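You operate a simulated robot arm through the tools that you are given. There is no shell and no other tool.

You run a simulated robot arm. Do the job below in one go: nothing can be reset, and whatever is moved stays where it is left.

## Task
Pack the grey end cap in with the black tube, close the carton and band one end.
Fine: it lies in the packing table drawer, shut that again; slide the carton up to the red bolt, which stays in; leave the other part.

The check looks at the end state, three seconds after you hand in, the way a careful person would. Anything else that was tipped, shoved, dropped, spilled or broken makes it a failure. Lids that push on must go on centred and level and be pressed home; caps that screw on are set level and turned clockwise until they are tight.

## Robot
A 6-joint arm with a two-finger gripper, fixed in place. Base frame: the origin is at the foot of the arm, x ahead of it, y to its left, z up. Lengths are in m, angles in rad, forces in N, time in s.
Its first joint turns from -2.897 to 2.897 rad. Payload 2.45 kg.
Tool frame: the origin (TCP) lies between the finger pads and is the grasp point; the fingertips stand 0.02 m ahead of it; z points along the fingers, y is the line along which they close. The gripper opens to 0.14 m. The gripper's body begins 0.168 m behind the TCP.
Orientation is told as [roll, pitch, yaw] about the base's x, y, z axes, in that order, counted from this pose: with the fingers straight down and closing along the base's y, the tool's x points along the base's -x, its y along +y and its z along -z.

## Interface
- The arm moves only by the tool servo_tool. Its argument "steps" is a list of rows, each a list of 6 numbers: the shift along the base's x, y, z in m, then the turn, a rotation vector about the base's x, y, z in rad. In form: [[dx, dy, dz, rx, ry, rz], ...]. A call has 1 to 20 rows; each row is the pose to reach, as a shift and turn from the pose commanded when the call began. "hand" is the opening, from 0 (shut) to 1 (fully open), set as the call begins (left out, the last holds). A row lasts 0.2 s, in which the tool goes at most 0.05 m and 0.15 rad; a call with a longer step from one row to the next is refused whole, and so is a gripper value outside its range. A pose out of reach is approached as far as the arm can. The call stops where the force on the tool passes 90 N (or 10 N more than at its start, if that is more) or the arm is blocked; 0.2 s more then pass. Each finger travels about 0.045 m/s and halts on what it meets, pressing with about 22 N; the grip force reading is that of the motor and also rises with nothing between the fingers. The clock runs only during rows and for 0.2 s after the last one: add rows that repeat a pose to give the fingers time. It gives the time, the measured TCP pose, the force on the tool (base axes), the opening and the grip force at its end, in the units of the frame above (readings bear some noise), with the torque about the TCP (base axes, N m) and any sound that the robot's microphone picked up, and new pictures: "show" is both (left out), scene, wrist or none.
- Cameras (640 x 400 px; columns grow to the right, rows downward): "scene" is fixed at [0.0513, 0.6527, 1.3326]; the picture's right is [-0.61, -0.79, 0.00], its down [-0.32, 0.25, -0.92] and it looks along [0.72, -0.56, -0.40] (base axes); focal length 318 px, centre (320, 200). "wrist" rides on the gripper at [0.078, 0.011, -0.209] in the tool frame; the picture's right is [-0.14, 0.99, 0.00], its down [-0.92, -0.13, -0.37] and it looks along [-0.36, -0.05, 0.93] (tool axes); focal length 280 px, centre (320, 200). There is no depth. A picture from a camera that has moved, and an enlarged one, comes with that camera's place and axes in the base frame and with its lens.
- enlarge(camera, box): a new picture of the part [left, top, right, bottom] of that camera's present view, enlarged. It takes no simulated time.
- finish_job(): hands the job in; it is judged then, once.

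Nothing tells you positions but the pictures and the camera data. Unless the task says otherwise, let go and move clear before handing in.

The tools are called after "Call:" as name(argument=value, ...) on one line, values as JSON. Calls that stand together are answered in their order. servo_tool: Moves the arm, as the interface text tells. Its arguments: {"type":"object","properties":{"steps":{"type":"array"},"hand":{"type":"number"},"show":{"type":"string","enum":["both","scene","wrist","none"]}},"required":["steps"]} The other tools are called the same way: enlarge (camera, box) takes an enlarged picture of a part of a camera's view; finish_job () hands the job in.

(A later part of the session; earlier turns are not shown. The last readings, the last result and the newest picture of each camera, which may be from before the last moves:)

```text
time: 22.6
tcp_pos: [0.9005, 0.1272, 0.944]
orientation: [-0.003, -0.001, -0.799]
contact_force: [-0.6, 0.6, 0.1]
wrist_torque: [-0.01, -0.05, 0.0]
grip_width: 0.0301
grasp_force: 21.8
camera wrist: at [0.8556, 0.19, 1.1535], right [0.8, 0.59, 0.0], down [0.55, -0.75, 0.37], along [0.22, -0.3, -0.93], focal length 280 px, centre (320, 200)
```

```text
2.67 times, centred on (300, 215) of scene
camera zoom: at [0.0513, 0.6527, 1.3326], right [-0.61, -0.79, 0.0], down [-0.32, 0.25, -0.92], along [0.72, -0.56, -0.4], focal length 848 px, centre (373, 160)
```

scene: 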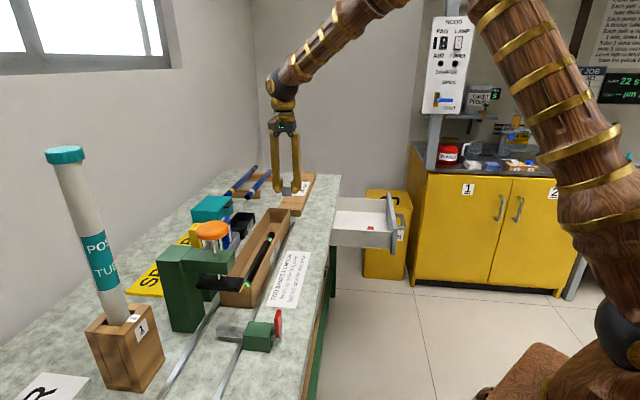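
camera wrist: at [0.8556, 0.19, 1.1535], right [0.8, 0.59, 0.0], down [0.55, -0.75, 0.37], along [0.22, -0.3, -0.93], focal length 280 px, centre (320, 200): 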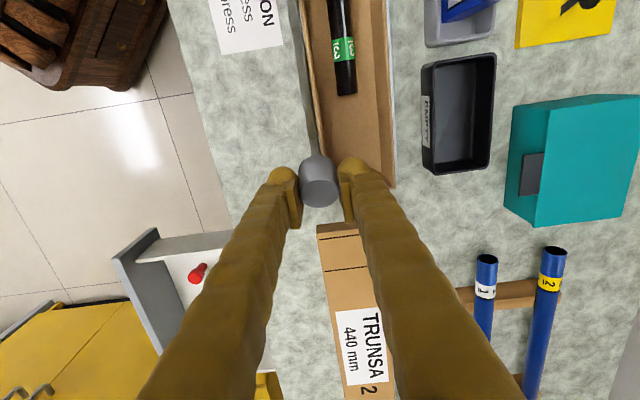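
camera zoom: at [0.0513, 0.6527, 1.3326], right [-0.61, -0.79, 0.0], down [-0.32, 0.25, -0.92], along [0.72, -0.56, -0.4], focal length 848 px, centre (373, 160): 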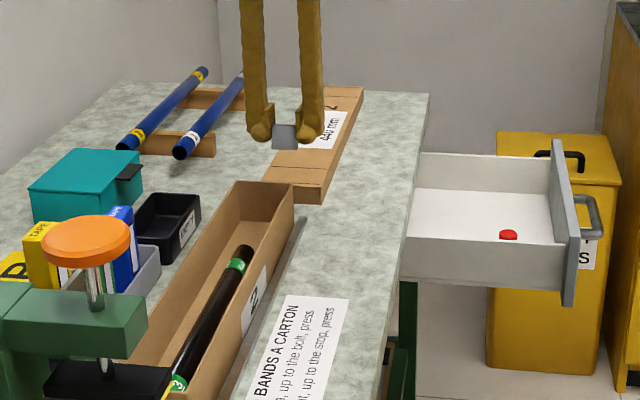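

The cap is held over the bench. The carton's free space is at its far end, beyond the tube. I'll rotate back so the fingers close along the carton, which leaves more room to open inside it, and centre over that space.

Call:
servo_tool(steps=[[0.003, 0.005, 0, 0, 0, 0.144], [0.006, 0.01, 0, 0, 0, 0.288], [0.009, 0.015, 0, 0, 0, 0.432], [0.012, 0.02, 0, 0, 0, 0.576], [0.015, 0.025, 0, 0, 0, 0.72], [0.018, 0.03, 0, 0, 0, 0.864], [0.021, 0.035, 0, 0, 0, 1.008], [0.023, 0.038, 0, 0, 0, 1.152], [0.023, 0.038, 0, 0, 0, 1.296], [0.023, 0.038, 0, 0, 0, 1.44], [0.023, 0.038, 0, 0, 0, 1.58]])

Call:
enlarge(camera="wrist", box=[200, 100, 440, 300])

Call:
enlarge(camera="scene", box=[180, 140, 420, 290])

```text
time: 25.0
tcp_pos: [0.9244, 0.1648, 0.9434]
orientation: [-0.003, 0.002, 0.786]
contact_force: [0.5, 0.5, 0.1]
wrist_torque: [-0.01, -0.04, 0.04]
grip_width: 0.0301
grasp_force: 22.3
camera wrist: at [0.862, 0.1165, 1.1534], right [-0.6, 0.8, 0.0], down [0.74, 0.56, 0.37], along [0.3, 0.22, -0.93], focal length 280 px, centre (320, 200)
```

scene: 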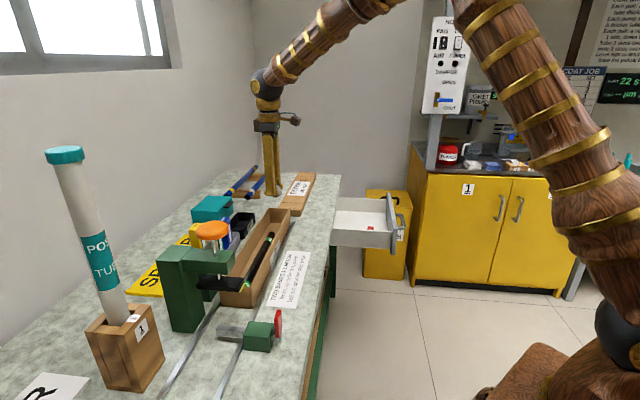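
wrist: 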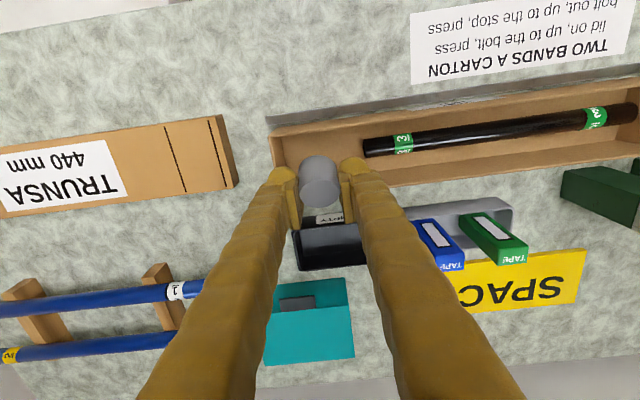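

```text
2.00 times, centred on (320, 200) of wrist
camera zoom: at [0.862, 0.1165, 1.1534], right [-0.6, 0.8, 0.0], down [0.74, 0.56, 0.37], along [0.3, 0.22, -0.93], focal length 561 px, centre (320, 200)
```

zoom: 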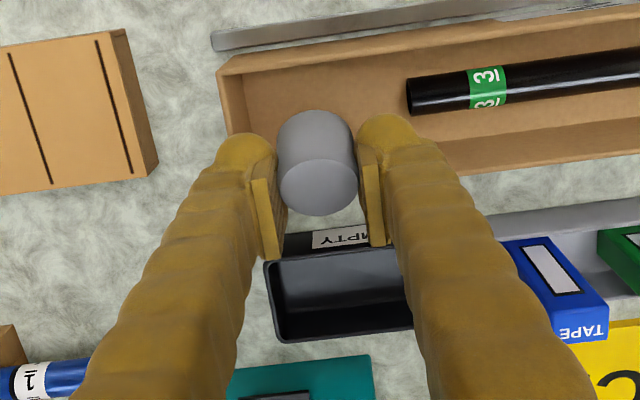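

```text
2.67 times, centred on (300, 215) of scene
camera zoom: at [0.0513, 0.6527, 1.3326], right [-0.61, -0.79, 0.0], down [-0.32, 0.25, -0.92], along [0.72, -0.56, -0.4], focal length 848 px, centre (373, 160)
```

zoom: 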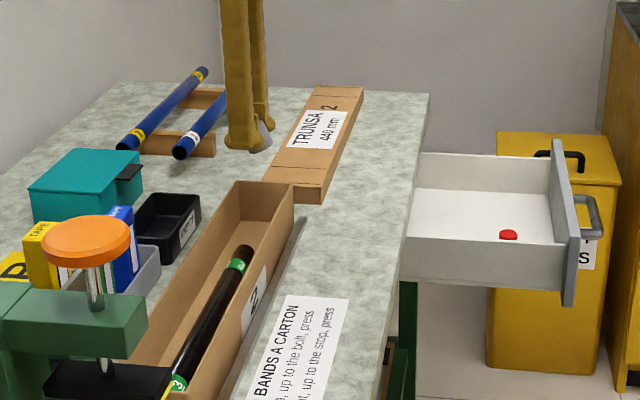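

Because I gripped the cap with a tilted tool, it hangs tilted now that the tool is upright. I'll tilt the tool about its closing axis to level the cap before lowering.

Call:
servo_tool(steps=[[0, 0, -0.01, 0.095, -0.095, 0], [0, 0, -0.02, 0.19, -0.19, 0], [0, 0, -0.03, 0.285, -0.285, 0], [0, 0, -0.04, 0.285, -0.285, 0]])

Call:
enlarge(camera="wrist", box=[200, 100, 440, 250])

Call:
enlarge(camera="scene", box=[220, 140, 340, 240])

```text
time: 26.0
tcp_pos: [0.9242, 0.1651, 0.9032]
orientation: [-0.001, -0.404, 0.782]
contact_force: [-0.3, 0.6, -0.1]
wrist_torque: [0.02, 0.01, 0.02]
grip_width: 0.0301
grasp_force: 22.1
camera wrist: at [0.8081, 0.0631, 1.0653], right [-0.61, 0.79, 0.05], down [0.59, 0.41, 0.7], along [0.53, 0.46, -0.71], focal length 280 px, centre (320, 200)
```

scene: 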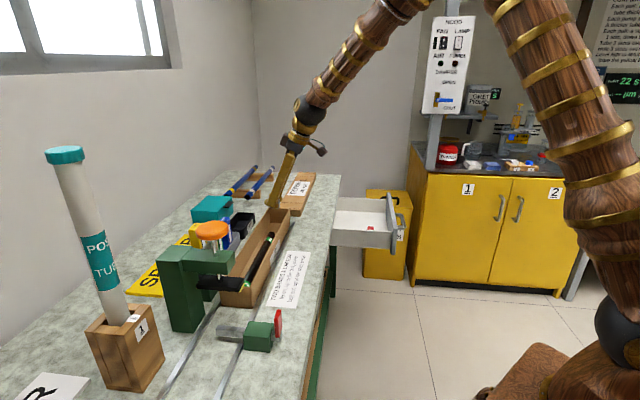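
wrist: 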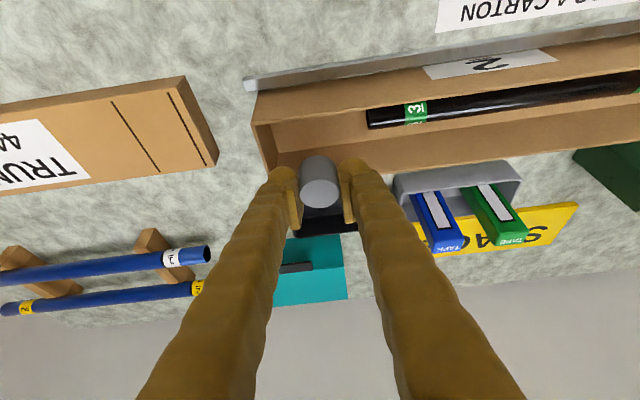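

```text
2.67 times, centred on (320, 175) of wrist
camera zoom: at [0.8081, 0.0631, 1.0653], right [-0.61, 0.79, 0.05], down [0.59, 0.41, 0.7], along [0.53, 0.46, -0.71], focal length 748 px, centre (320, 267)
```

zoom: 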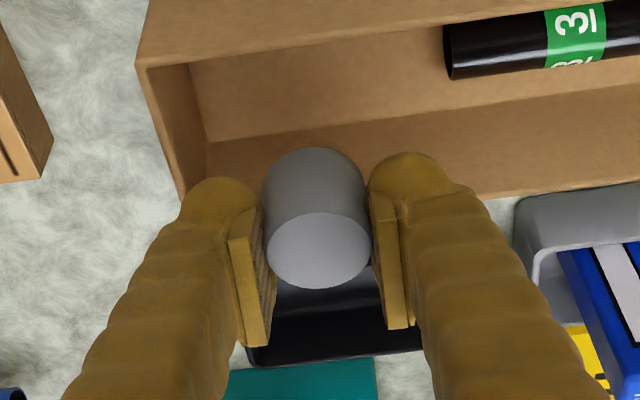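

```text
4.00 times, centred on (280, 190) of scene
camera zoom: at [0.0513, 0.6527, 1.3326], right [-0.61, -0.79, 0.0], down [-0.32, 0.25, -0.92], along [0.72, -0.56, -0.4], focal length 1272 px, centre (480, 240)
```

zoom: 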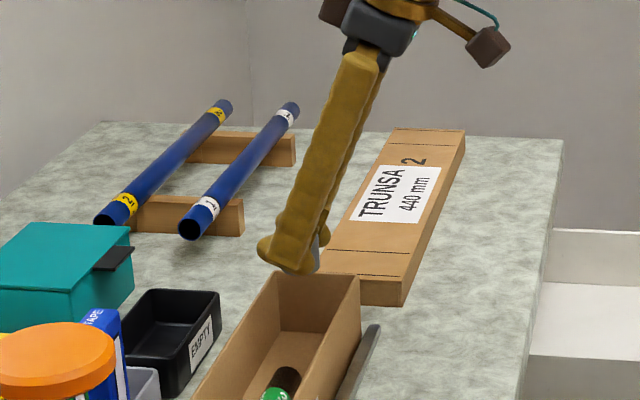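

The cap is level now. I'll descend into the carton in stages.

Call:
servo_tool(steps=[[0, 0, -0.02, 0, 0, 0], [0, 0, -0.04, 0, 0, 0], [0, 0, -0.055, 0, 0, 0]])

Call:
enlarge(camera="wrist", box=[200, 80, 440, 250])

Call:
enlarge(camera="scene", box=[220, 160, 340, 260])

```text
time: 26.8
tcp_pos: [0.9243, 0.1646, 0.8499]
orientation: [-0.001, -0.404, 0.783]
contact_force: [0.3, 0.7, -0.1]
wrist_torque: [0.01, -0.02, 0.0]
grip_width: 0.0299
grasp_force: 21.8
camera wrist: at [0.8082, 0.063, 1.0111], right [-0.61, 0.79, 0.05], down [0.59, 0.41, 0.7], along [0.53, 0.46, -0.71], focal length 280 px, centre (320, 200)
```

scene: 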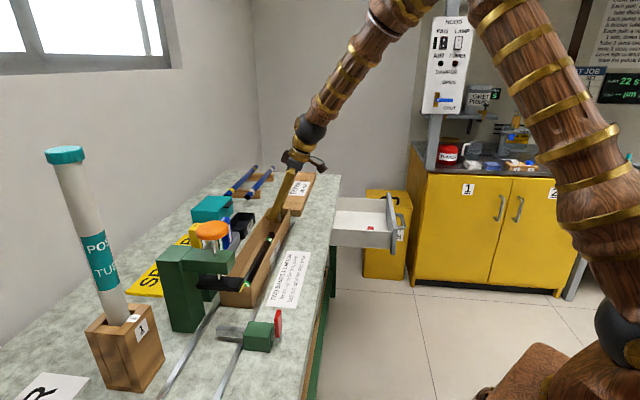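
wrist: 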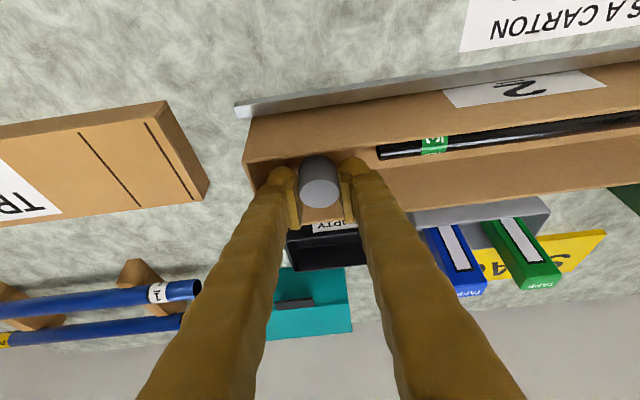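

```text
2.35 times, centred on (320, 165) of wrist
camera zoom: at [0.8082, 0.063, 1.0111], right [-0.61, 0.79, 0.05], down [0.59, 0.41, 0.7], along [0.53, 0.46, -0.71], focal length 660 px, centre (320, 282)
```

zoom: 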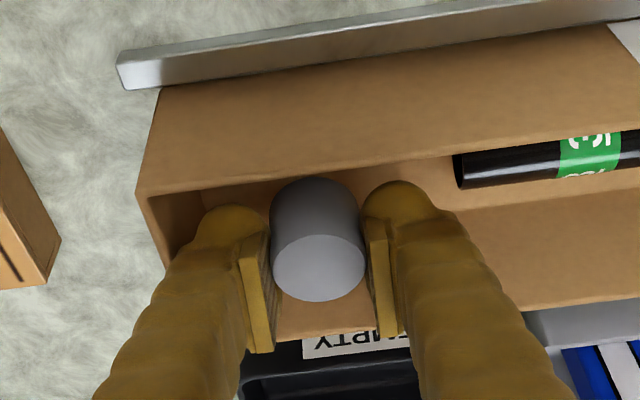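

```text
4.00 times, centred on (280, 210) of scene
camera zoom: at [0.0513, 0.6527, 1.3326], right [-0.61, -0.79, 0.0], down [-0.32, 0.25, -0.92], along [0.72, -0.56, -0.4], focal length 1272 px, centre (480, 160)
```

zoom: 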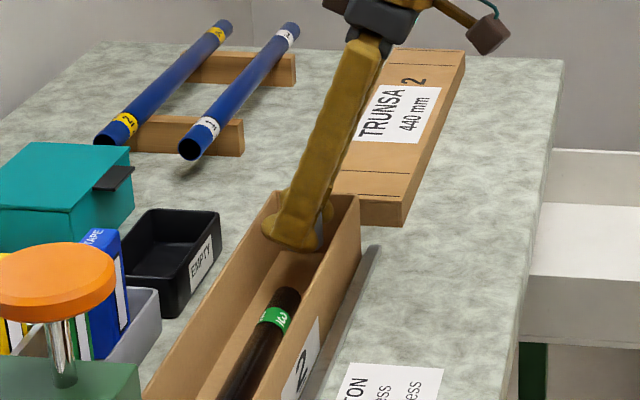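

The carton floor is near z≈0.782, so the cap's underside has about 3.5 cm to go. I'll nudge slightly inward from the front wall and keep lowering.

Call:
servo_tool(steps=[[0.0025, 0.0025, -0.008, 0, 0, 0], [0.0036, 0.0035, -0.016, 0, 0, 0], [0.0036, 0.0035, -0.024, 0, 0, 0], [0.0036, 0.0035, -0.03, 0, 0, 0]], show="wrist")

Call:
enlarge(camera="wrist", box=[200, 80, 440, 250])

Call:
enlarge(camera="scene", box=[220, 160, 340, 260])

```text
time: 27.8
tcp_pos: [0.9289, 0.1674, 0.8193]
orientation: [-0.002, -0.403, 0.784]
contact_force: [-1.3, 0.4, -0.4]
wrist_torque: [-0.01, 0.02, 0.01]
grip_width: 0.03
grasp_force: 22.0
camera wrist: at [0.8119, 0.0668, 0.9804], right [-0.61, 0.79, 0.05], down [0.59, 0.41, 0.7], along [0.53, 0.46, -0.71], focal length 280 px, centre (320, 200)
```

wrist: 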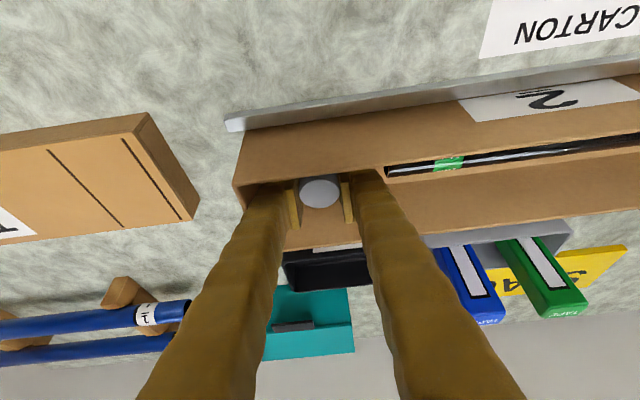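

```text
2.35 times, centred on (320, 165) of wrist
camera zoom: at [0.8119, 0.0668, 0.9804], right [-0.61, 0.79, 0.05], down [0.59, 0.41, 0.7], along [0.53, 0.46, -0.71], focal length 660 px, centre (320, 282)
```

zoom: 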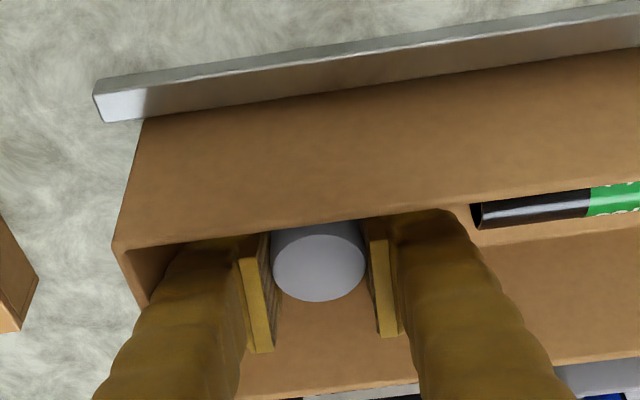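

```text
4.00 times, centred on (280, 210) of scene
camera zoom: at [0.0513, 0.6527, 1.3326], right [-0.61, -0.79, 0.0], down [-0.32, 0.25, -0.92], along [0.72, -0.56, -0.4], focal length 1272 px, centre (480, 160)
```

zoom: 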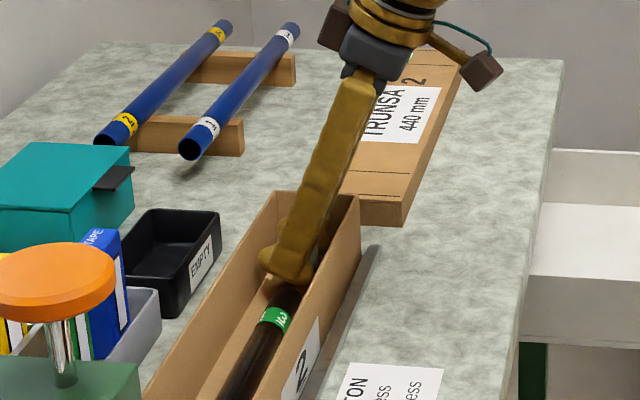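

Still free. I'll probe down in small steps.

Call:
servo_tool(steps=[[0, 0, -0.003, 0, 0, 0], [0, 0, -0.005, 0, 0, 0]], show="none")

Call:
servo_tool(steps=[[0, 0, -0.002, 0, 0, 0]], show="none")

```text
time: 28.4
tcp_pos: [0.9286, 0.1676, 0.816]
orientation: [-0.003, -0.406, 0.783]
contact_force: [-5.3, -0.5, 17.1]
wrist_torque: [0.14, 0.28, 0.04]
grip_width: 0.0302
grasp_force: 21.4
```

```text
time: 28.8
tcp_pos: [0.9273, 0.1678, 0.8144]
orientation: [-0.003, -0.405, 0.785]
contact_force: [-0.8, -1.7, 33.0]
wrist_torque: [0.05, 0.03, 0.0]
grip_width: 0.0307
grasp_force: 21.3
```

Contact with the floor at about 0.816. I'll ease up to take the load off, then open slightly.

Call:
servo_tool(steps=[[0, 0, 0.004, 0, 0, 0], [0, 0, 0.004, 0, 0, 0]], show="none")

Call:
servo_tool(steps=[[0, 0, 0, 0, 0, 0], [0, 0, 0, 0, 0, 0], [0, 0, 0, 0, 0, 0]], hand=0.35, show="wrist")

Call:
enlarge(camera="wrist", box=[200, 80, 440, 250])

```text
time: 29.4
tcp_pos: [0.9275, 0.1674, 0.8148]
orientation: [0.0, -0.402, 0.782]
contact_force: [0.4, 0.4, 0.0]
wrist_torque: [0.02, 0.01, 0.0]
grip_width: 0.0301
grasp_force: 22.1
```

```text
time: 30.2
tcp_pos: [0.9277, 0.1683, 0.8154]
orientation: [-0.003, -0.404, 0.783]
contact_force: [-0.1, 0.0, 0.2]
wrist_torque: [0.02, 0.0, 0.02]
grip_width: 0.0487
grasp_force: 0.0
camera wrist: at [0.8116, 0.067, 0.9775], right [-0.61, 0.79, 0.05], down [0.59, 0.41, 0.7], along [0.53, 0.46, -0.71], focal length 280 px, centre (320, 200)
```

wrist: 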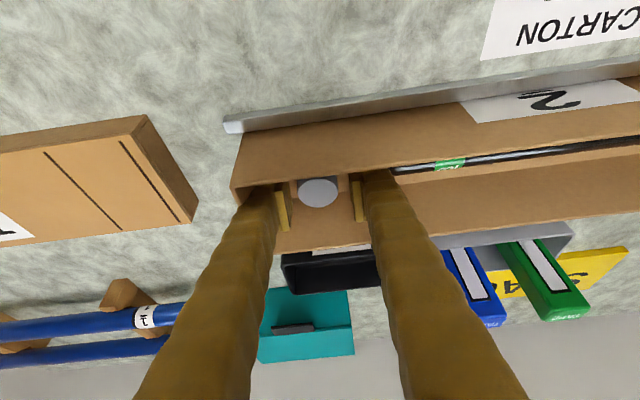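

```text
2.35 times, centred on (320, 165) of wrist
camera zoom: at [0.8116, 0.067, 0.9775], right [-0.61, 0.79, 0.05], down [0.59, 0.41, 0.7], along [0.53, 0.46, -0.71], focal length 660 px, centre (320, 282)
```

zoom: 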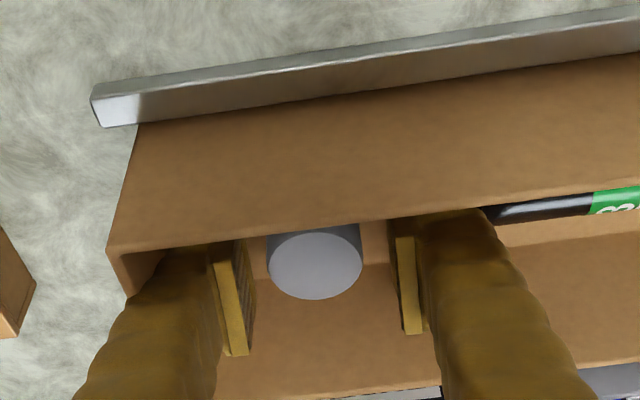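

The cap is released upright in the carton. I'll rise clear, straighten and check.

Call:
servo_tool(steps=[[0, 0, 0.02, 0, 0, 0], [0, 0, 0.05, 0, 0, 0], [0, 0, 0.09, 0, 0, 0], [0, 0, 0.13, -0.095, 0.095, 0], [0, 0, 0.17, -0.19, 0.19, 0], [0, 0, 0.2, -0.285, 0.285, 0]])

Call:
enlarge(camera="wrist", box=[200, 60, 520, 260])

Call:
enlarge(camera="scene", box=[180, 140, 420, 290])

```text
time: 31.6
tcp_pos: [0.9292, 0.1675, 1.0171]
orientation: [-0.003, 0.002, 0.783]
contact_force: [0.4, 0.4, 0.2]
wrist_torque: [0.02, -0.02, -0.01]
grip_width: 0.0492
grasp_force: 0.1
camera wrist: at [0.8657, 0.1208, 1.2258], right [-0.6, 0.8, 0.0], down [0.74, 0.56, 0.37], along [0.3, 0.22, -0.93], focal length 280 px, centre (320, 200)
```

scene: 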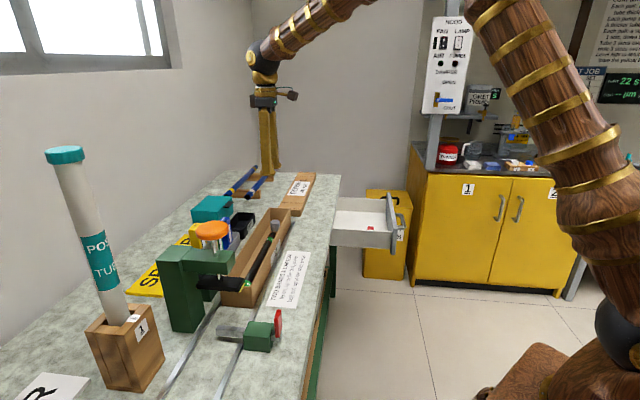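
wrist: 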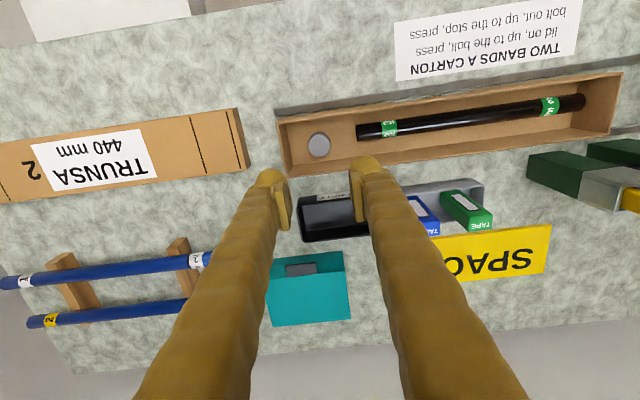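

```text
2.00 times, centred on (360, 160) of wrist
camera zoom: at [0.8657, 0.1208, 1.2258], right [-0.6, 0.8, 0.0], down [0.74, 0.56, 0.37], along [0.3, 0.22, -0.93], focal length 561 px, centre (240, 280)
```

zoom: 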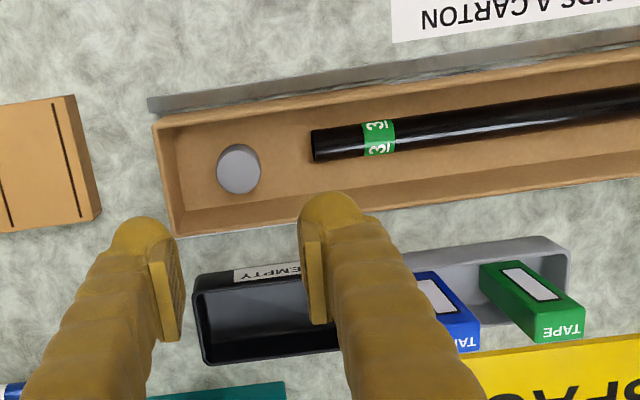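

```text
2.67 times, centred on (300, 215) of scene
camera zoom: at [0.0513, 0.6527, 1.3326], right [-0.61, -0.79, 0.0], down [-0.32, 0.25, -0.92], along [0.72, -0.56, -0.4], focal length 848 px, centre (373, 160)
```

zoom: 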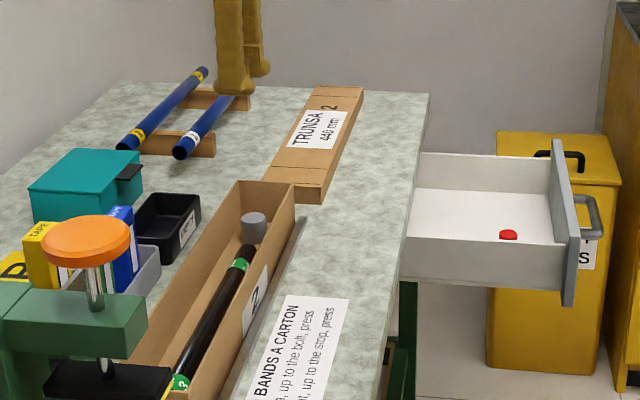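

The cap stands in the carton next to the black tube, with only the red part left in the drawer. Next I go back to the drawer handle to shut it.

Call:
servo_tool(steps=[[-0.009, -0.04, 0, 0, 0, -0.12], [-0.019, -0.081, -0.005, 0, 0, -0.24], [-0.028, -0.122, -0.01, 0, 0, -0.36], [-0.038, -0.162, -0.02, 0, 0, -0.48], [-0.047, -0.203, -0.03, 0, 0, -0.6], [-0.057, -0.243, -0.04, 0, 0, -0.72], [-0.066, -0.284, -0.05, 0, 0, -0.84], [-0.075, -0.324, -0.06, 0, 0, -0.96], [-0.085, -0.365, -0.07, 0, 0, -1.08], [-0.094, -0.405, -0.08, 0, 0, -1.2], [-0.104, -0.446, -0.09, 0, 0, -1.32], [-0.113, -0.486, -0.1, 0, 0, -1.44], [-0.122, -0.526, -0.11, 0, 0, -1.582], [-0.132, -0.5665, -0.117, 0, 0, -1.582], [-0.132, -0.5665, -0.117, 0, 0, -1.582]], hand=0.29)

```text
time: 34.8
tcp_pos: [0.7949, -0.3985, 0.8987]
orientation: [-0.005, -0.002, -0.8]
contact_force: [0.6, 0.5, 1.1]
wrist_torque: [0.0, 0.02, -0.03]
grip_width: 0.0407
grasp_force: 0.1
camera wrist: at [0.75, -0.3352, 1.1074], right [0.81, 0.59, 0.0], down [0.55, -0.75, 0.37], along [0.22, -0.3, -0.93], focal length 280 px, centre (320, 200)
```

scene: 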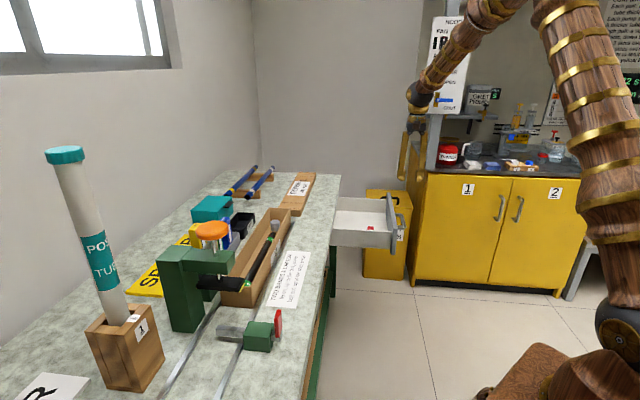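
wrist: 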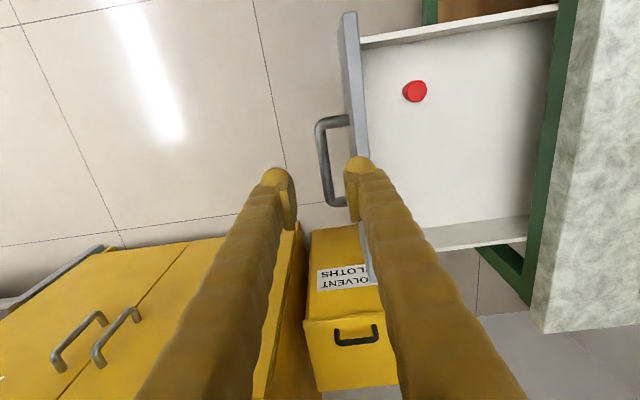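

Call:
servo_tool(steps=[[0.002, 0, -0.02, -0.07, -0.07, 0], [0.002, 0, -0.06, -0.143, -0.14, 0], [0.002, 0, -0.1, -0.143, -0.14, 0], [0.002, 0, -0.14, -0.143, -0.14, 0], [0.002, 0, -0.18, -0.143, -0.14, 0], [0.002, 0, -0.21, -0.143, -0.14, 0], [0.002, 0, -0.237, -0.143, -0.14, 0]], show="wrist")

```text
time: 36.4
tcp_pos: [0.7962, -0.3963, 0.6611]
orientation: [-0.002, -0.201, -0.798]
contact_force: [-0.3, 0.3, 0.2]
wrist_torque: [0.02, 0.04, 0.0]
grip_width: 0.0406
grasp_force: 0.1
camera wrist: at [0.7236, -0.3058, 0.8504], right [0.8, 0.59, 0.03], down [0.49, -0.68, 0.54], along [0.34, -0.43, -0.84], focal length 280 px, centre (320, 200)
```

wrist: 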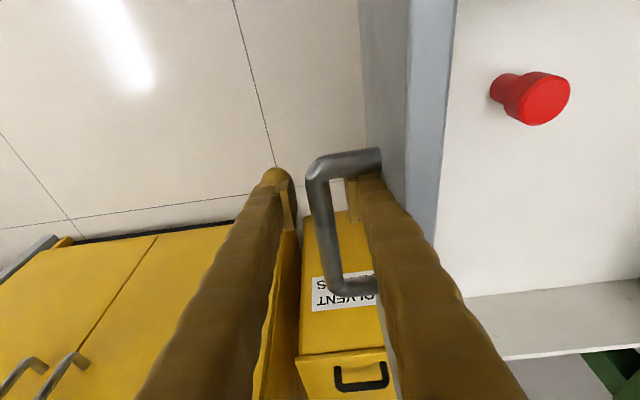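

The handle is straddled again, so I'll grip and push the drawer shut, slowing near the end.

Call:
servo_tool(steps=[[0, 0, 0, 0, 0, 0], [0, 0, 0, 0, 0, 0], [0, 0, 0, 0, 0, 0], [0, 0, 0, 0, 0, 0], [0.0143, 0.014, 0, 0, 0, 0], [0.0286, 0.028, 0, 0, 0, 0], [0.0429, 0.042, 0, 0, 0, 0], [0.0572, 0.056, 0, 0, 0, 0], [0.0715, 0.07, 0, 0, 0, 0], [0.0858, 0.0841, 0, 0, 0, 0], [0.1, 0.098, 0, 0, 0, 0], [0.1144, 0.112, 0, 0, 0, 0], [0.1287, 0.126, 0, 0, 0, 0], [0.143, 0.14, 0, 0, 0, 0], [0.1537, 0.1505, 0, 0, 0, 0]], hand=0)

```text
time: 39.6
tcp_pos: [0.9512, -0.2467, 0.6612]
orientation: [-0.003, -0.199, -0.799]
contact_force: [-10.8, 10.2, -27.2]
wrist_torque: [-0.28, -0.37, 1.1]
grip_width: 0.0128
grasp_force: 40.0
camera wrist: at [0.8779, -0.155, 0.8505], right [0.8, 0.59, 0.02], down [0.49, -0.68, 0.54], along [0.34, -0.43, -0.84], focal length 280 px, centre (320, 200)
```

scene: 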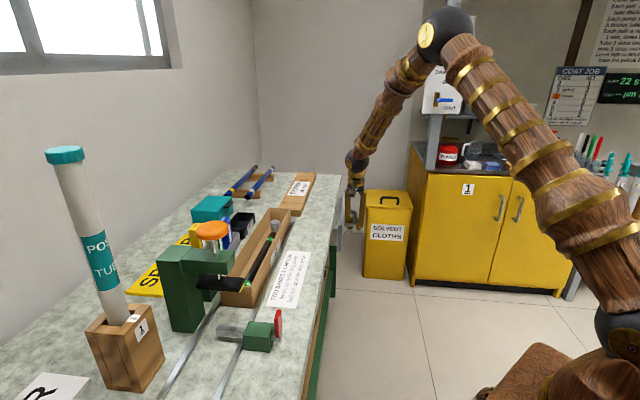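
wrist: 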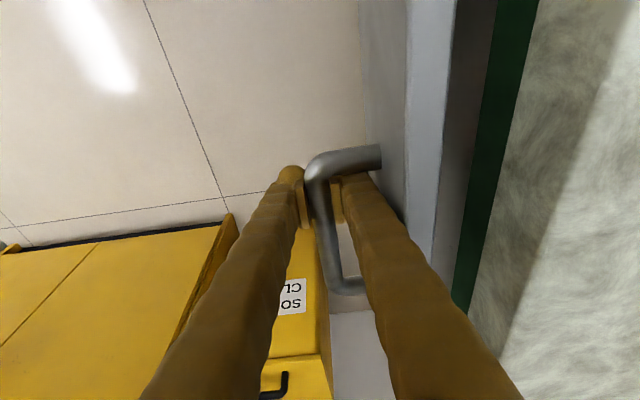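

About 2.5 cm to go, and I'll push that slowly.

Call:
servo_tool(steps=[[0.007, 0.0065, 0, 0, 0, 0], [0.0125, 0.0118, 0, 0, 0, 0], [0.016, 0.015, 0, 0, 0, 0], [0.018, 0.017, 0, 0, 0, 0], [0.0195, 0.0185, 0, 0, 0, 0]])

Call:
enlarge(camera="scene", box=[300, 150, 400, 260])

```text
time: 40.8
tcp_pos: [0.9709, -0.2289, 0.6621]
orientation: [-0.003, -0.2, -0.8]
contact_force: [-25.5, 17.3, -14.7]
wrist_torque: [-0.15, -0.26, 1.03]
grip_width: 0.0128
grasp_force: 39.3
camera wrist: at [0.8974, -0.1376, 0.8514], right [0.8, 0.59, 0.02], down [0.49, -0.68, 0.54], along [0.34, -0.43, -0.84], focal length 280 px, centre (320, 200)
```

scene: 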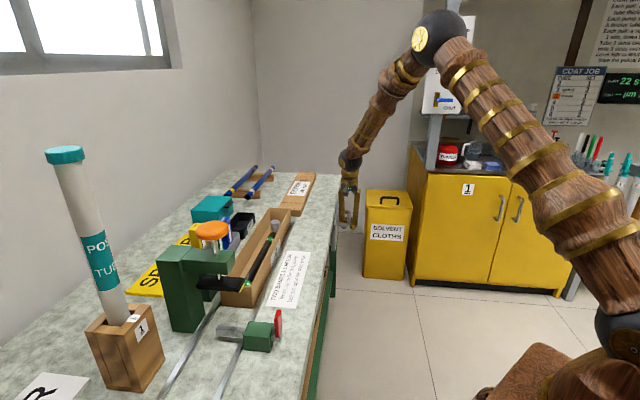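
wrist: 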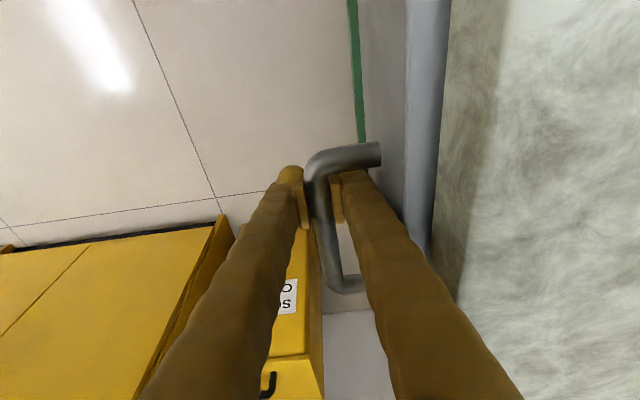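

```text
3.64 times, centred on (350, 205) of scene
camera zoom: at [0.0513, 0.6527, 1.3326], right [-0.61, -0.79, 0.0], down [-0.32, 0.25, -0.92], along [0.72, -0.56, -0.4], focal length 1157 px, centre (211, 182)
```

zoom: 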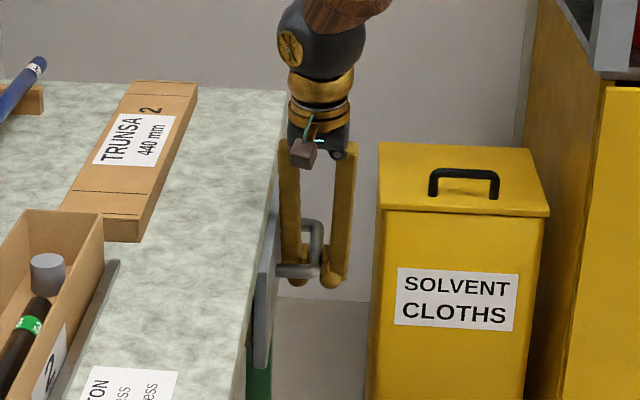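

Call:
servo_tool(steps=[[0.002, 0.002, 0, 0, 0, 0], [0.004, 0.004, 0, 0, 0, 0], [0.004, 0.004, 0, 0, 0, 0]], show="none")

```text
time: 41.5
tcp_pos: [0.9705, -0.2289, 0.6617]
orientation: [-0.008, -0.198, -0.801]
contact_force: [-12.5, -3.4, 9.3]
wrist_torque: [0.03, -0.11, 1.22]
grip_width: 0.0132
grasp_force: 39.3
stopped in row 3: the force on the tool passed its limit at 94 N (the readings are from after the stop); the commanded pose is now the measured one
```

The drawer is against its hard stop, so it's fully shut. I'll release the handle and rise.

Call:
servo_tool(steps=[[0, 0, 0, 0, 0, 0], [0, 0, 0, 0, 0, 0], [0, 0, 0, 0, 0, 0]], hand=0.29, show="none")

Call:
servo_tool(steps=[[-0.001, -0.001, 0.03, 0, 0, 0], [-0.001, -0.001, 0.07, 0, 0, 0], [-0.001, -0.001, 0.12, 0, 0, 0], [-0.001, -0.001, 0.16, 0, 0, 0], [-0.001, -0.001, 0.2, 0.07, 0.07, 0], [-0.001, -0.001, 0.24, 0.143, 0.14, 0], [-0.001, -0.001, 0.28, 0.143, 0.14, 0]])

Call:
enlarge(camera="wrist", box=[300, 0, 640, 320])

Call:
enlarge(camera="scene", box=[260, 150, 380, 250])

```text
time: 42.3
tcp_pos: [0.9713, -0.2298, 0.6623]
orientation: [-0.007, -0.196, -0.802]
contact_force: [-0.5, -1.3, -0.4]
wrist_torque: [-0.03, 0.02, -0.03]
grip_width: 0.0395
grasp_force: 0.0
```

```text
time: 43.9
tcp_pos: [0.97, -0.2294, 0.9414]
orientation: [-0.008, 0.006, -0.801]
contact_force: [-0.5, -0.5, 0.4]
wrist_torque: [0.01, 0.01, -0.01]
grip_width: 0.0408
grasp_force: 0.0
camera wrist: at [0.9261, -0.1666, 1.1506], right [0.81, 0.59, -0.01], down [0.55, -0.75, 0.37], along [0.21, -0.3, -0.93], focal length 280 px, centre (320, 200)
```

scene: 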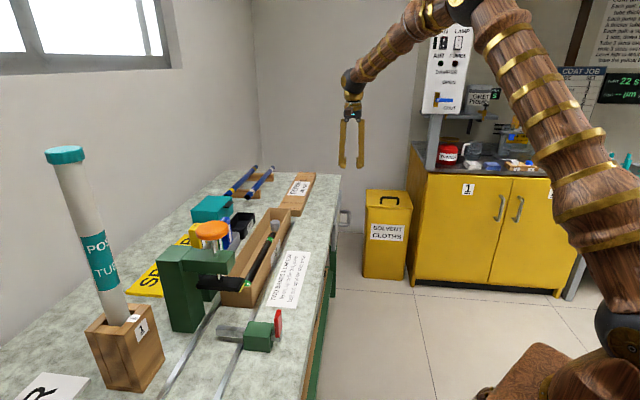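
wrist: 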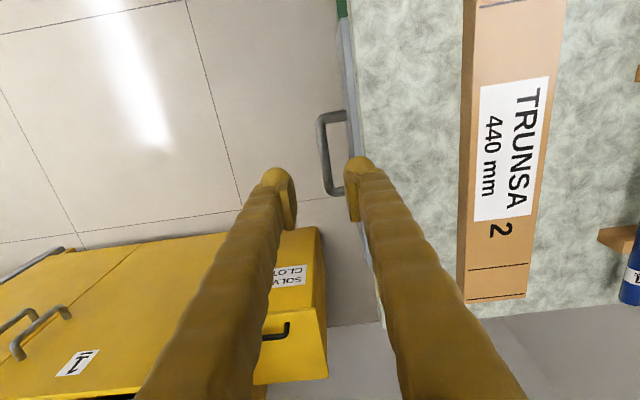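

```text
1.25 times, centred on (470, 160) of wrist
camera zoom: at [0.9261, -0.1666, 1.1506], right [0.81, 0.59, -0.01], down [0.55, -0.75, 0.37], along [0.21, -0.3, -0.93], focal length 350 px, centre (132, 250)
```

zoom: 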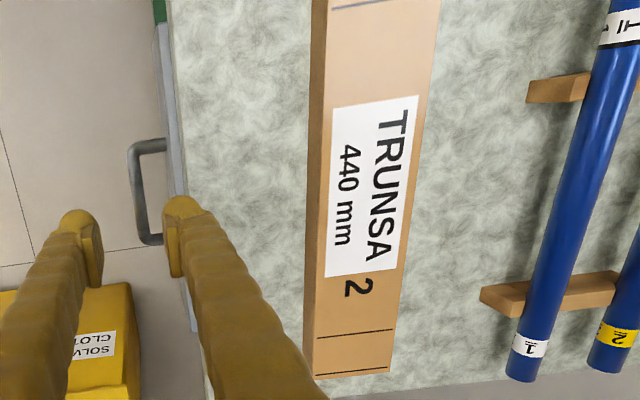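

```text
4.00 times, centred on (320, 200) of scene
camera zoom: at [0.0513, 0.6527, 1.3326], right [-0.61, -0.79, 0.0], down [-0.32, 0.25, -0.92], along [0.72, -0.56, -0.4], focal length 1272 px, centre (320, 200)
```

zoom: 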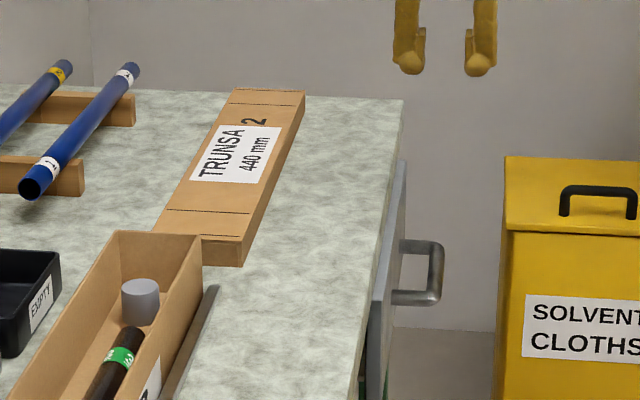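

The drawer is shut and everything else is undisturbed. Next is the lid: its centre is near (1.15, -0.09), it is about 8.7 cm wide and 44.6 cm long, and its top is at z≈0.81. It's far away, so I'll tilt outward about 0.5 rad and grip it across its width, a little toward its near end.

Call:
servo_tool(steps=[[0.02, 0.03, 0.02, -0.088, -0.091, 0.004], [0.045, 0.065, 0.03, -0.176, -0.182, 0.008], [0.07, 0.1, 0.03, -0.264, -0.273, 0.012], [0.095, 0.135, 0.02, -0.352, -0.364, 0.016], [0.115, 0.165, 0.005, -0.352, -0.364, 0.016], [0.134, 0.188, -0.01, -0.352, -0.364, 0.016], [0.134, 0.188, -0.01, -0.352, -0.364, 0.016]], hand=1)

Call:
enlarge(camera="wrist", box=[160, 0, 480, 200])

Call:
enlarge(camera="scene", box=[220, 110, 380, 240])

```text
time: 45.5
tcp_pos: [1.1047, -0.0421, 0.9325]
orientation: [0.004, -0.504, -0.788]
contact_force: [-0.7, 0.2, 0.2]
wrist_torque: [0.03, -0.02, -0.03]
grip_width: 0.1399
grasp_force: 0.1
camera wrist: at [0.9937, 0.0833, 1.0772], right [0.79, 0.61, 0.07], down [0.35, -0.54, 0.77], along [0.51, -0.58, -0.64], focal length 280 px, centre (320, 200)
```

scene: 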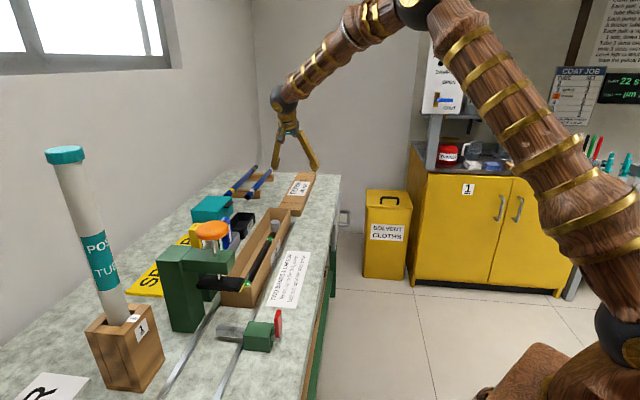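
wrist: 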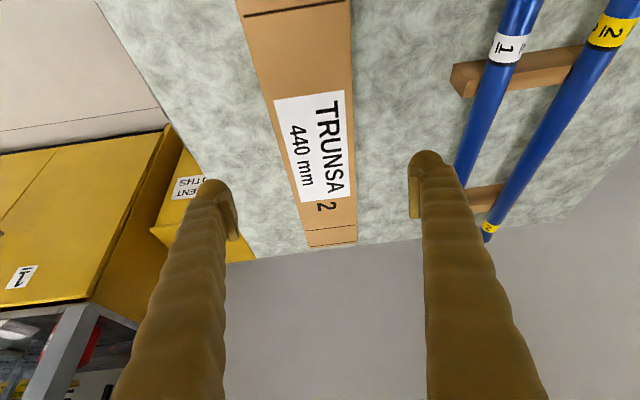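

```text
2.00 times, centred on (320, 100) of wrist
camera zoom: at [0.9937, 0.0833, 1.0772], right [0.79, 0.61, 0.07], down [0.35, -0.54, 0.77], along [0.51, -0.58, -0.64], focal length 561 px, centre (320, 400)
```

zoom: 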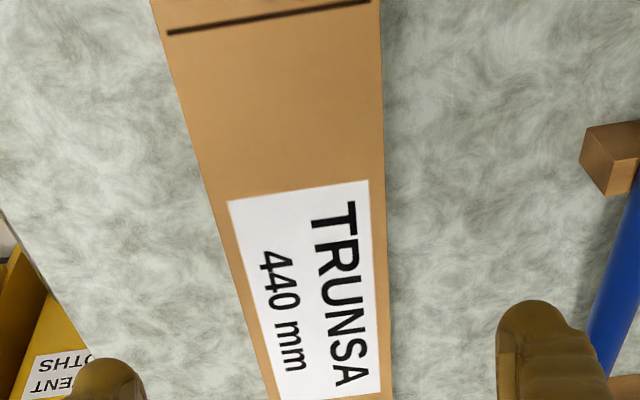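

```text
3.08 times, centred on (300, 175) of scene
camera zoom: at [0.0513, 0.6527, 1.3326], right [-0.61, -0.79, 0.0], down [-0.32, 0.25, -0.92], along [0.72, -0.56, -0.4], focal length 979 px, centre (382, 277)
```

zoom: 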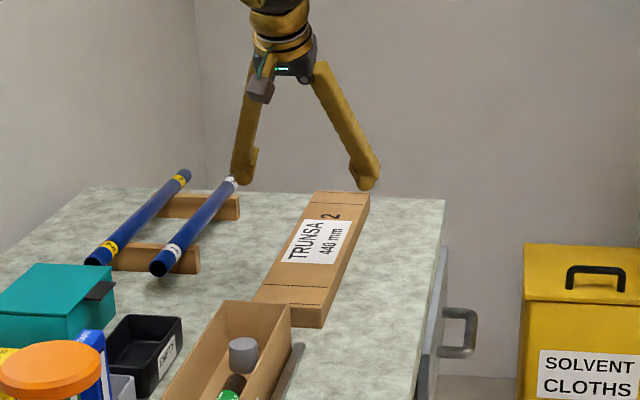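

The lid's centreline agrees with the grip line (N≈0.751). I'll descend around the lid.

Call:
servo_tool(steps=[[0, 0, -0.03, 0, 0, 0], [0, 0, -0.06, 0, 0, 0], [0, 0, -0.09, 0, 0, 0], [0, 0, -0.107, 0, 0, 0]])

Call:
enlarge(camera="wrist", box=[180, 100, 460, 275])

Call:
enlarge(camera="scene", box=[240, 130, 360, 230])

```text
time: 46.5
tcp_pos: [1.1051, -0.0422, 0.8252]
orientation: [0.006, -0.5, -0.789]
contact_force: [0.4, -0.3, 0.3]
wrist_torque: [0.0, 0.01, -0.03]
grip_width: 0.1399
grasp_force: 0.1
camera wrist: at [0.9933, 0.0838, 0.9699], right [0.79, 0.61, 0.07], down [0.35, -0.54, 0.77], along [0.51, -0.58, -0.64], focal length 280 px, centre (320, 200)
```

scene: 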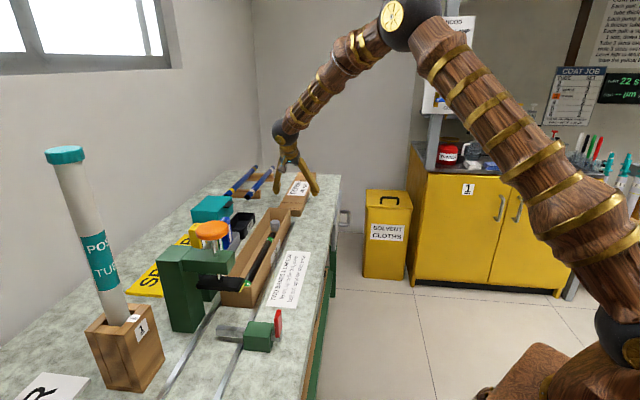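
wrist: 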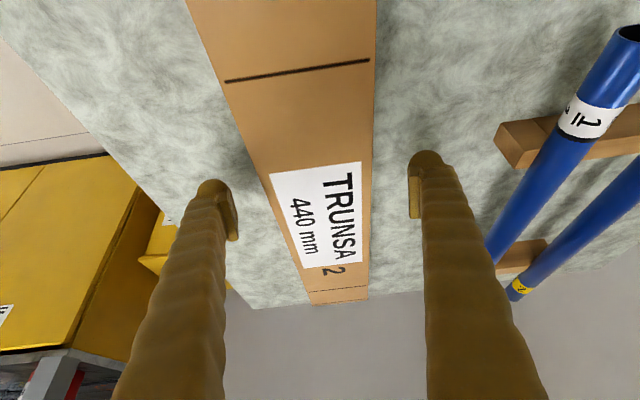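

```text
2.29 times, centred on (320, 188) of wrist
camera zoom: at [0.9933, 0.0838, 0.9699], right [0.79, 0.61, 0.07], down [0.35, -0.54, 0.77], along [0.51, -0.58, -0.64], focal length 641 px, centre (320, 229)
```

zoom: 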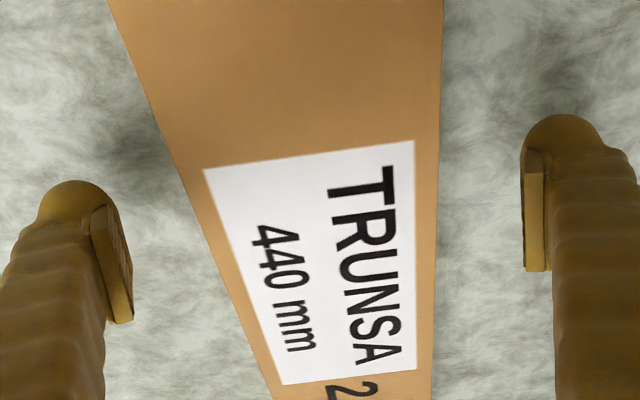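

```text
4.00 times, centred on (300, 180) of scene
camera zoom: at [0.0513, 0.6527, 1.3326], right [-0.61, -0.79, 0.0], down [-0.32, 0.25, -0.92], along [0.72, -0.56, -0.4], focal length 1272 px, centre (400, 280)
```

zoom: 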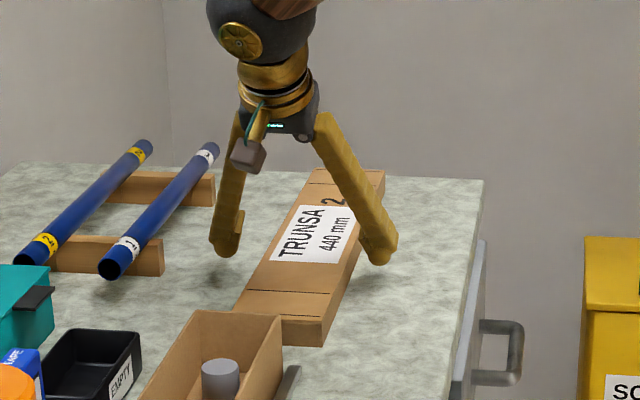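

The lid is centred between the fingers. I'll slide further out toward the lid's middle for a balanced grip and check that the arm reaches.

Call:
servo_tool(steps=[[0.012, -0.012, 0, 0, 0, 0], [0.024, -0.024, 0, 0, 0, 0], [0.036, -0.036, 0, 0, 0, 0], [0.044, -0.044, 0, 0, 0, 0], [0.044, -0.044, -0.004, 0, 0, 0], [0.044, -0.044, -0.008, 0, 0, 0]])

Call:
enlarge(camera="wrist", box=[180, 100, 460, 275])

Call:
enlarge(camera="scene", box=[240, 130, 360, 230])

```text
time: 47.9
tcp_pos: [1.1468, -0.0864, 0.8168]
orientation: [0.006, -0.503, -0.787]
contact_force: [0.0, 1.5, -0.8]
wrist_torque: [0.01, 0.0, 0.0]
grip_width: 0.1403
grasp_force: 0.0
camera wrist: at [1.0369, 0.0398, 0.9619], right [0.79, 0.62, 0.07], down [0.35, -0.54, 0.77], along [0.51, -0.58, -0.64], focal length 280 px, centre (320, 200)
```

scene: 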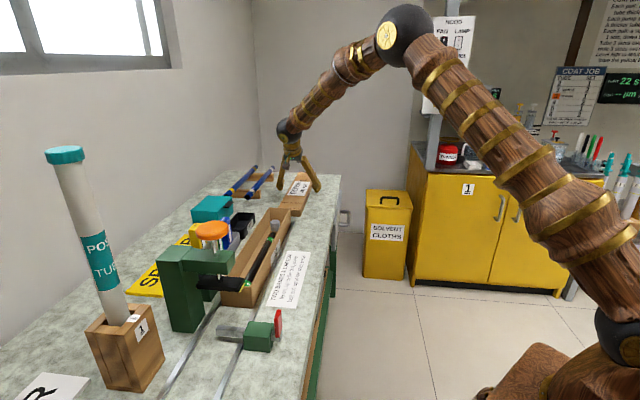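
wrist: 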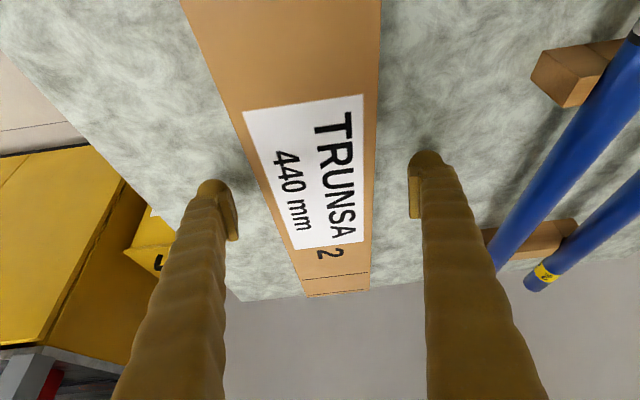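

```text
2.29 times, centred on (320, 188) of wrist
camera zoom: at [1.0369, 0.0398, 0.9619], right [0.79, 0.62, 0.07], down [0.35, -0.54, 0.77], along [0.51, -0.58, -0.64], focal length 641 px, centre (320, 229)
```

zoom: 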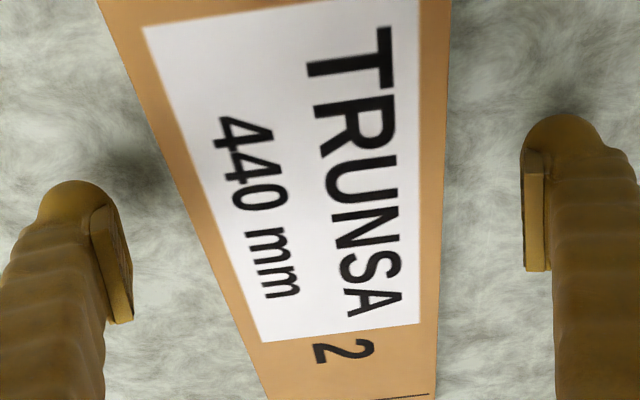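

```text
4.00 times, centred on (300, 180) of scene
camera zoom: at [0.0513, 0.6527, 1.3326], right [-0.61, -0.79, 0.0], down [-0.32, 0.25, -0.92], along [0.72, -0.56, -0.4], focal length 1272 px, centre (400, 280)
```

zoom: 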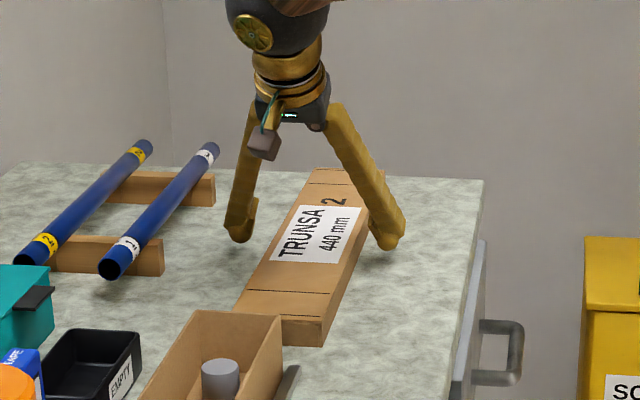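

Reached the lid's middle, so I'll lower 2 mm and close on it.

Call:
servo_tool(steps=[[0, 0, -0.002, 0, 0, 0], [0, 0, -0.002, 0, 0, 0], [0, 0, -0.002, 0, 0, 0], [0, 0, -0.002, 0, 0, 0], [0, 0, -0.002, 0, 0, 0], [0, 0, -0.002, 0, 0, 0]], hand=0)

Call:
enlarge(camera="wrist", box=[180, 100, 460, 275])

```text
time: 49.3
tcp_pos: [1.1482, -0.0863, 0.8156]
orientation: [0.007, -0.503, -0.787]
contact_force: [-0.4, 0.7, 0.8]
wrist_torque: [0.06, -0.03, 0.02]
grip_width: 0.0913
grasp_force: 22.3
camera wrist: at [1.037, 0.0398, 0.96], right [0.79, 0.62, 0.07], down [0.35, -0.54, 0.77], along [0.51, -0.58, -0.64], focal length 280 px, centre (320, 200)
```

scene: 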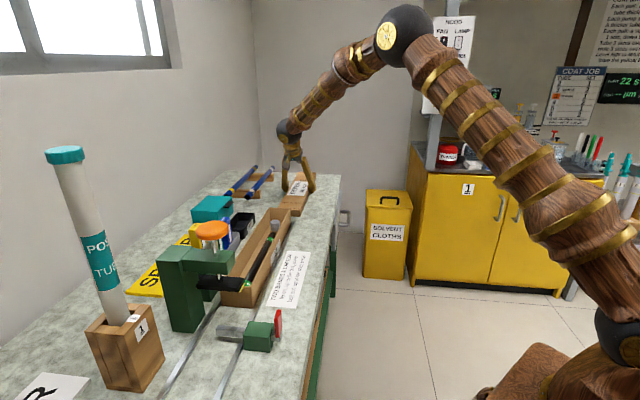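
wrist: 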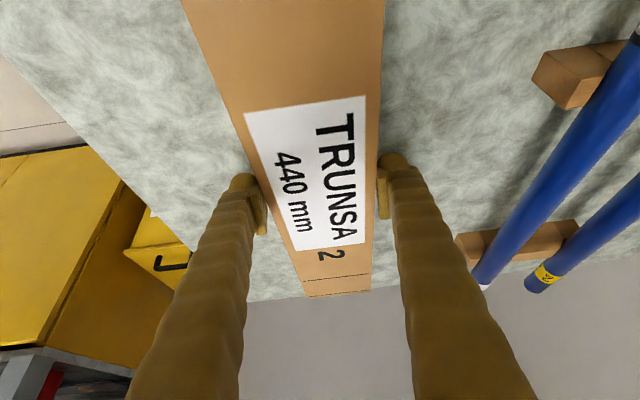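

```text
2.29 times, centred on (320, 188) of wrist
camera zoom: at [1.037, 0.0398, 0.96], right [0.79, 0.62, 0.07], down [0.35, -0.54, 0.77], along [0.51, -0.58, -0.64], focal length 641 px, centre (320, 229)
```

zoom: 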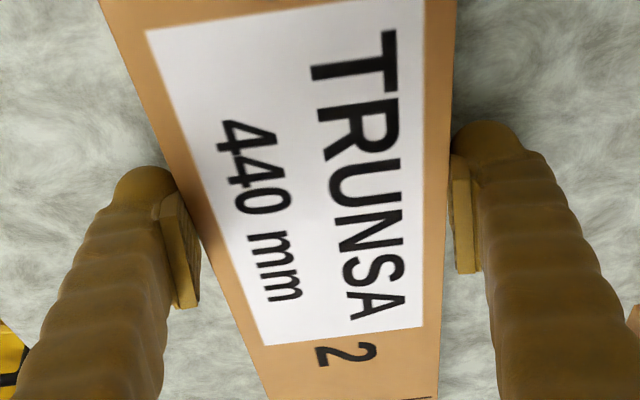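

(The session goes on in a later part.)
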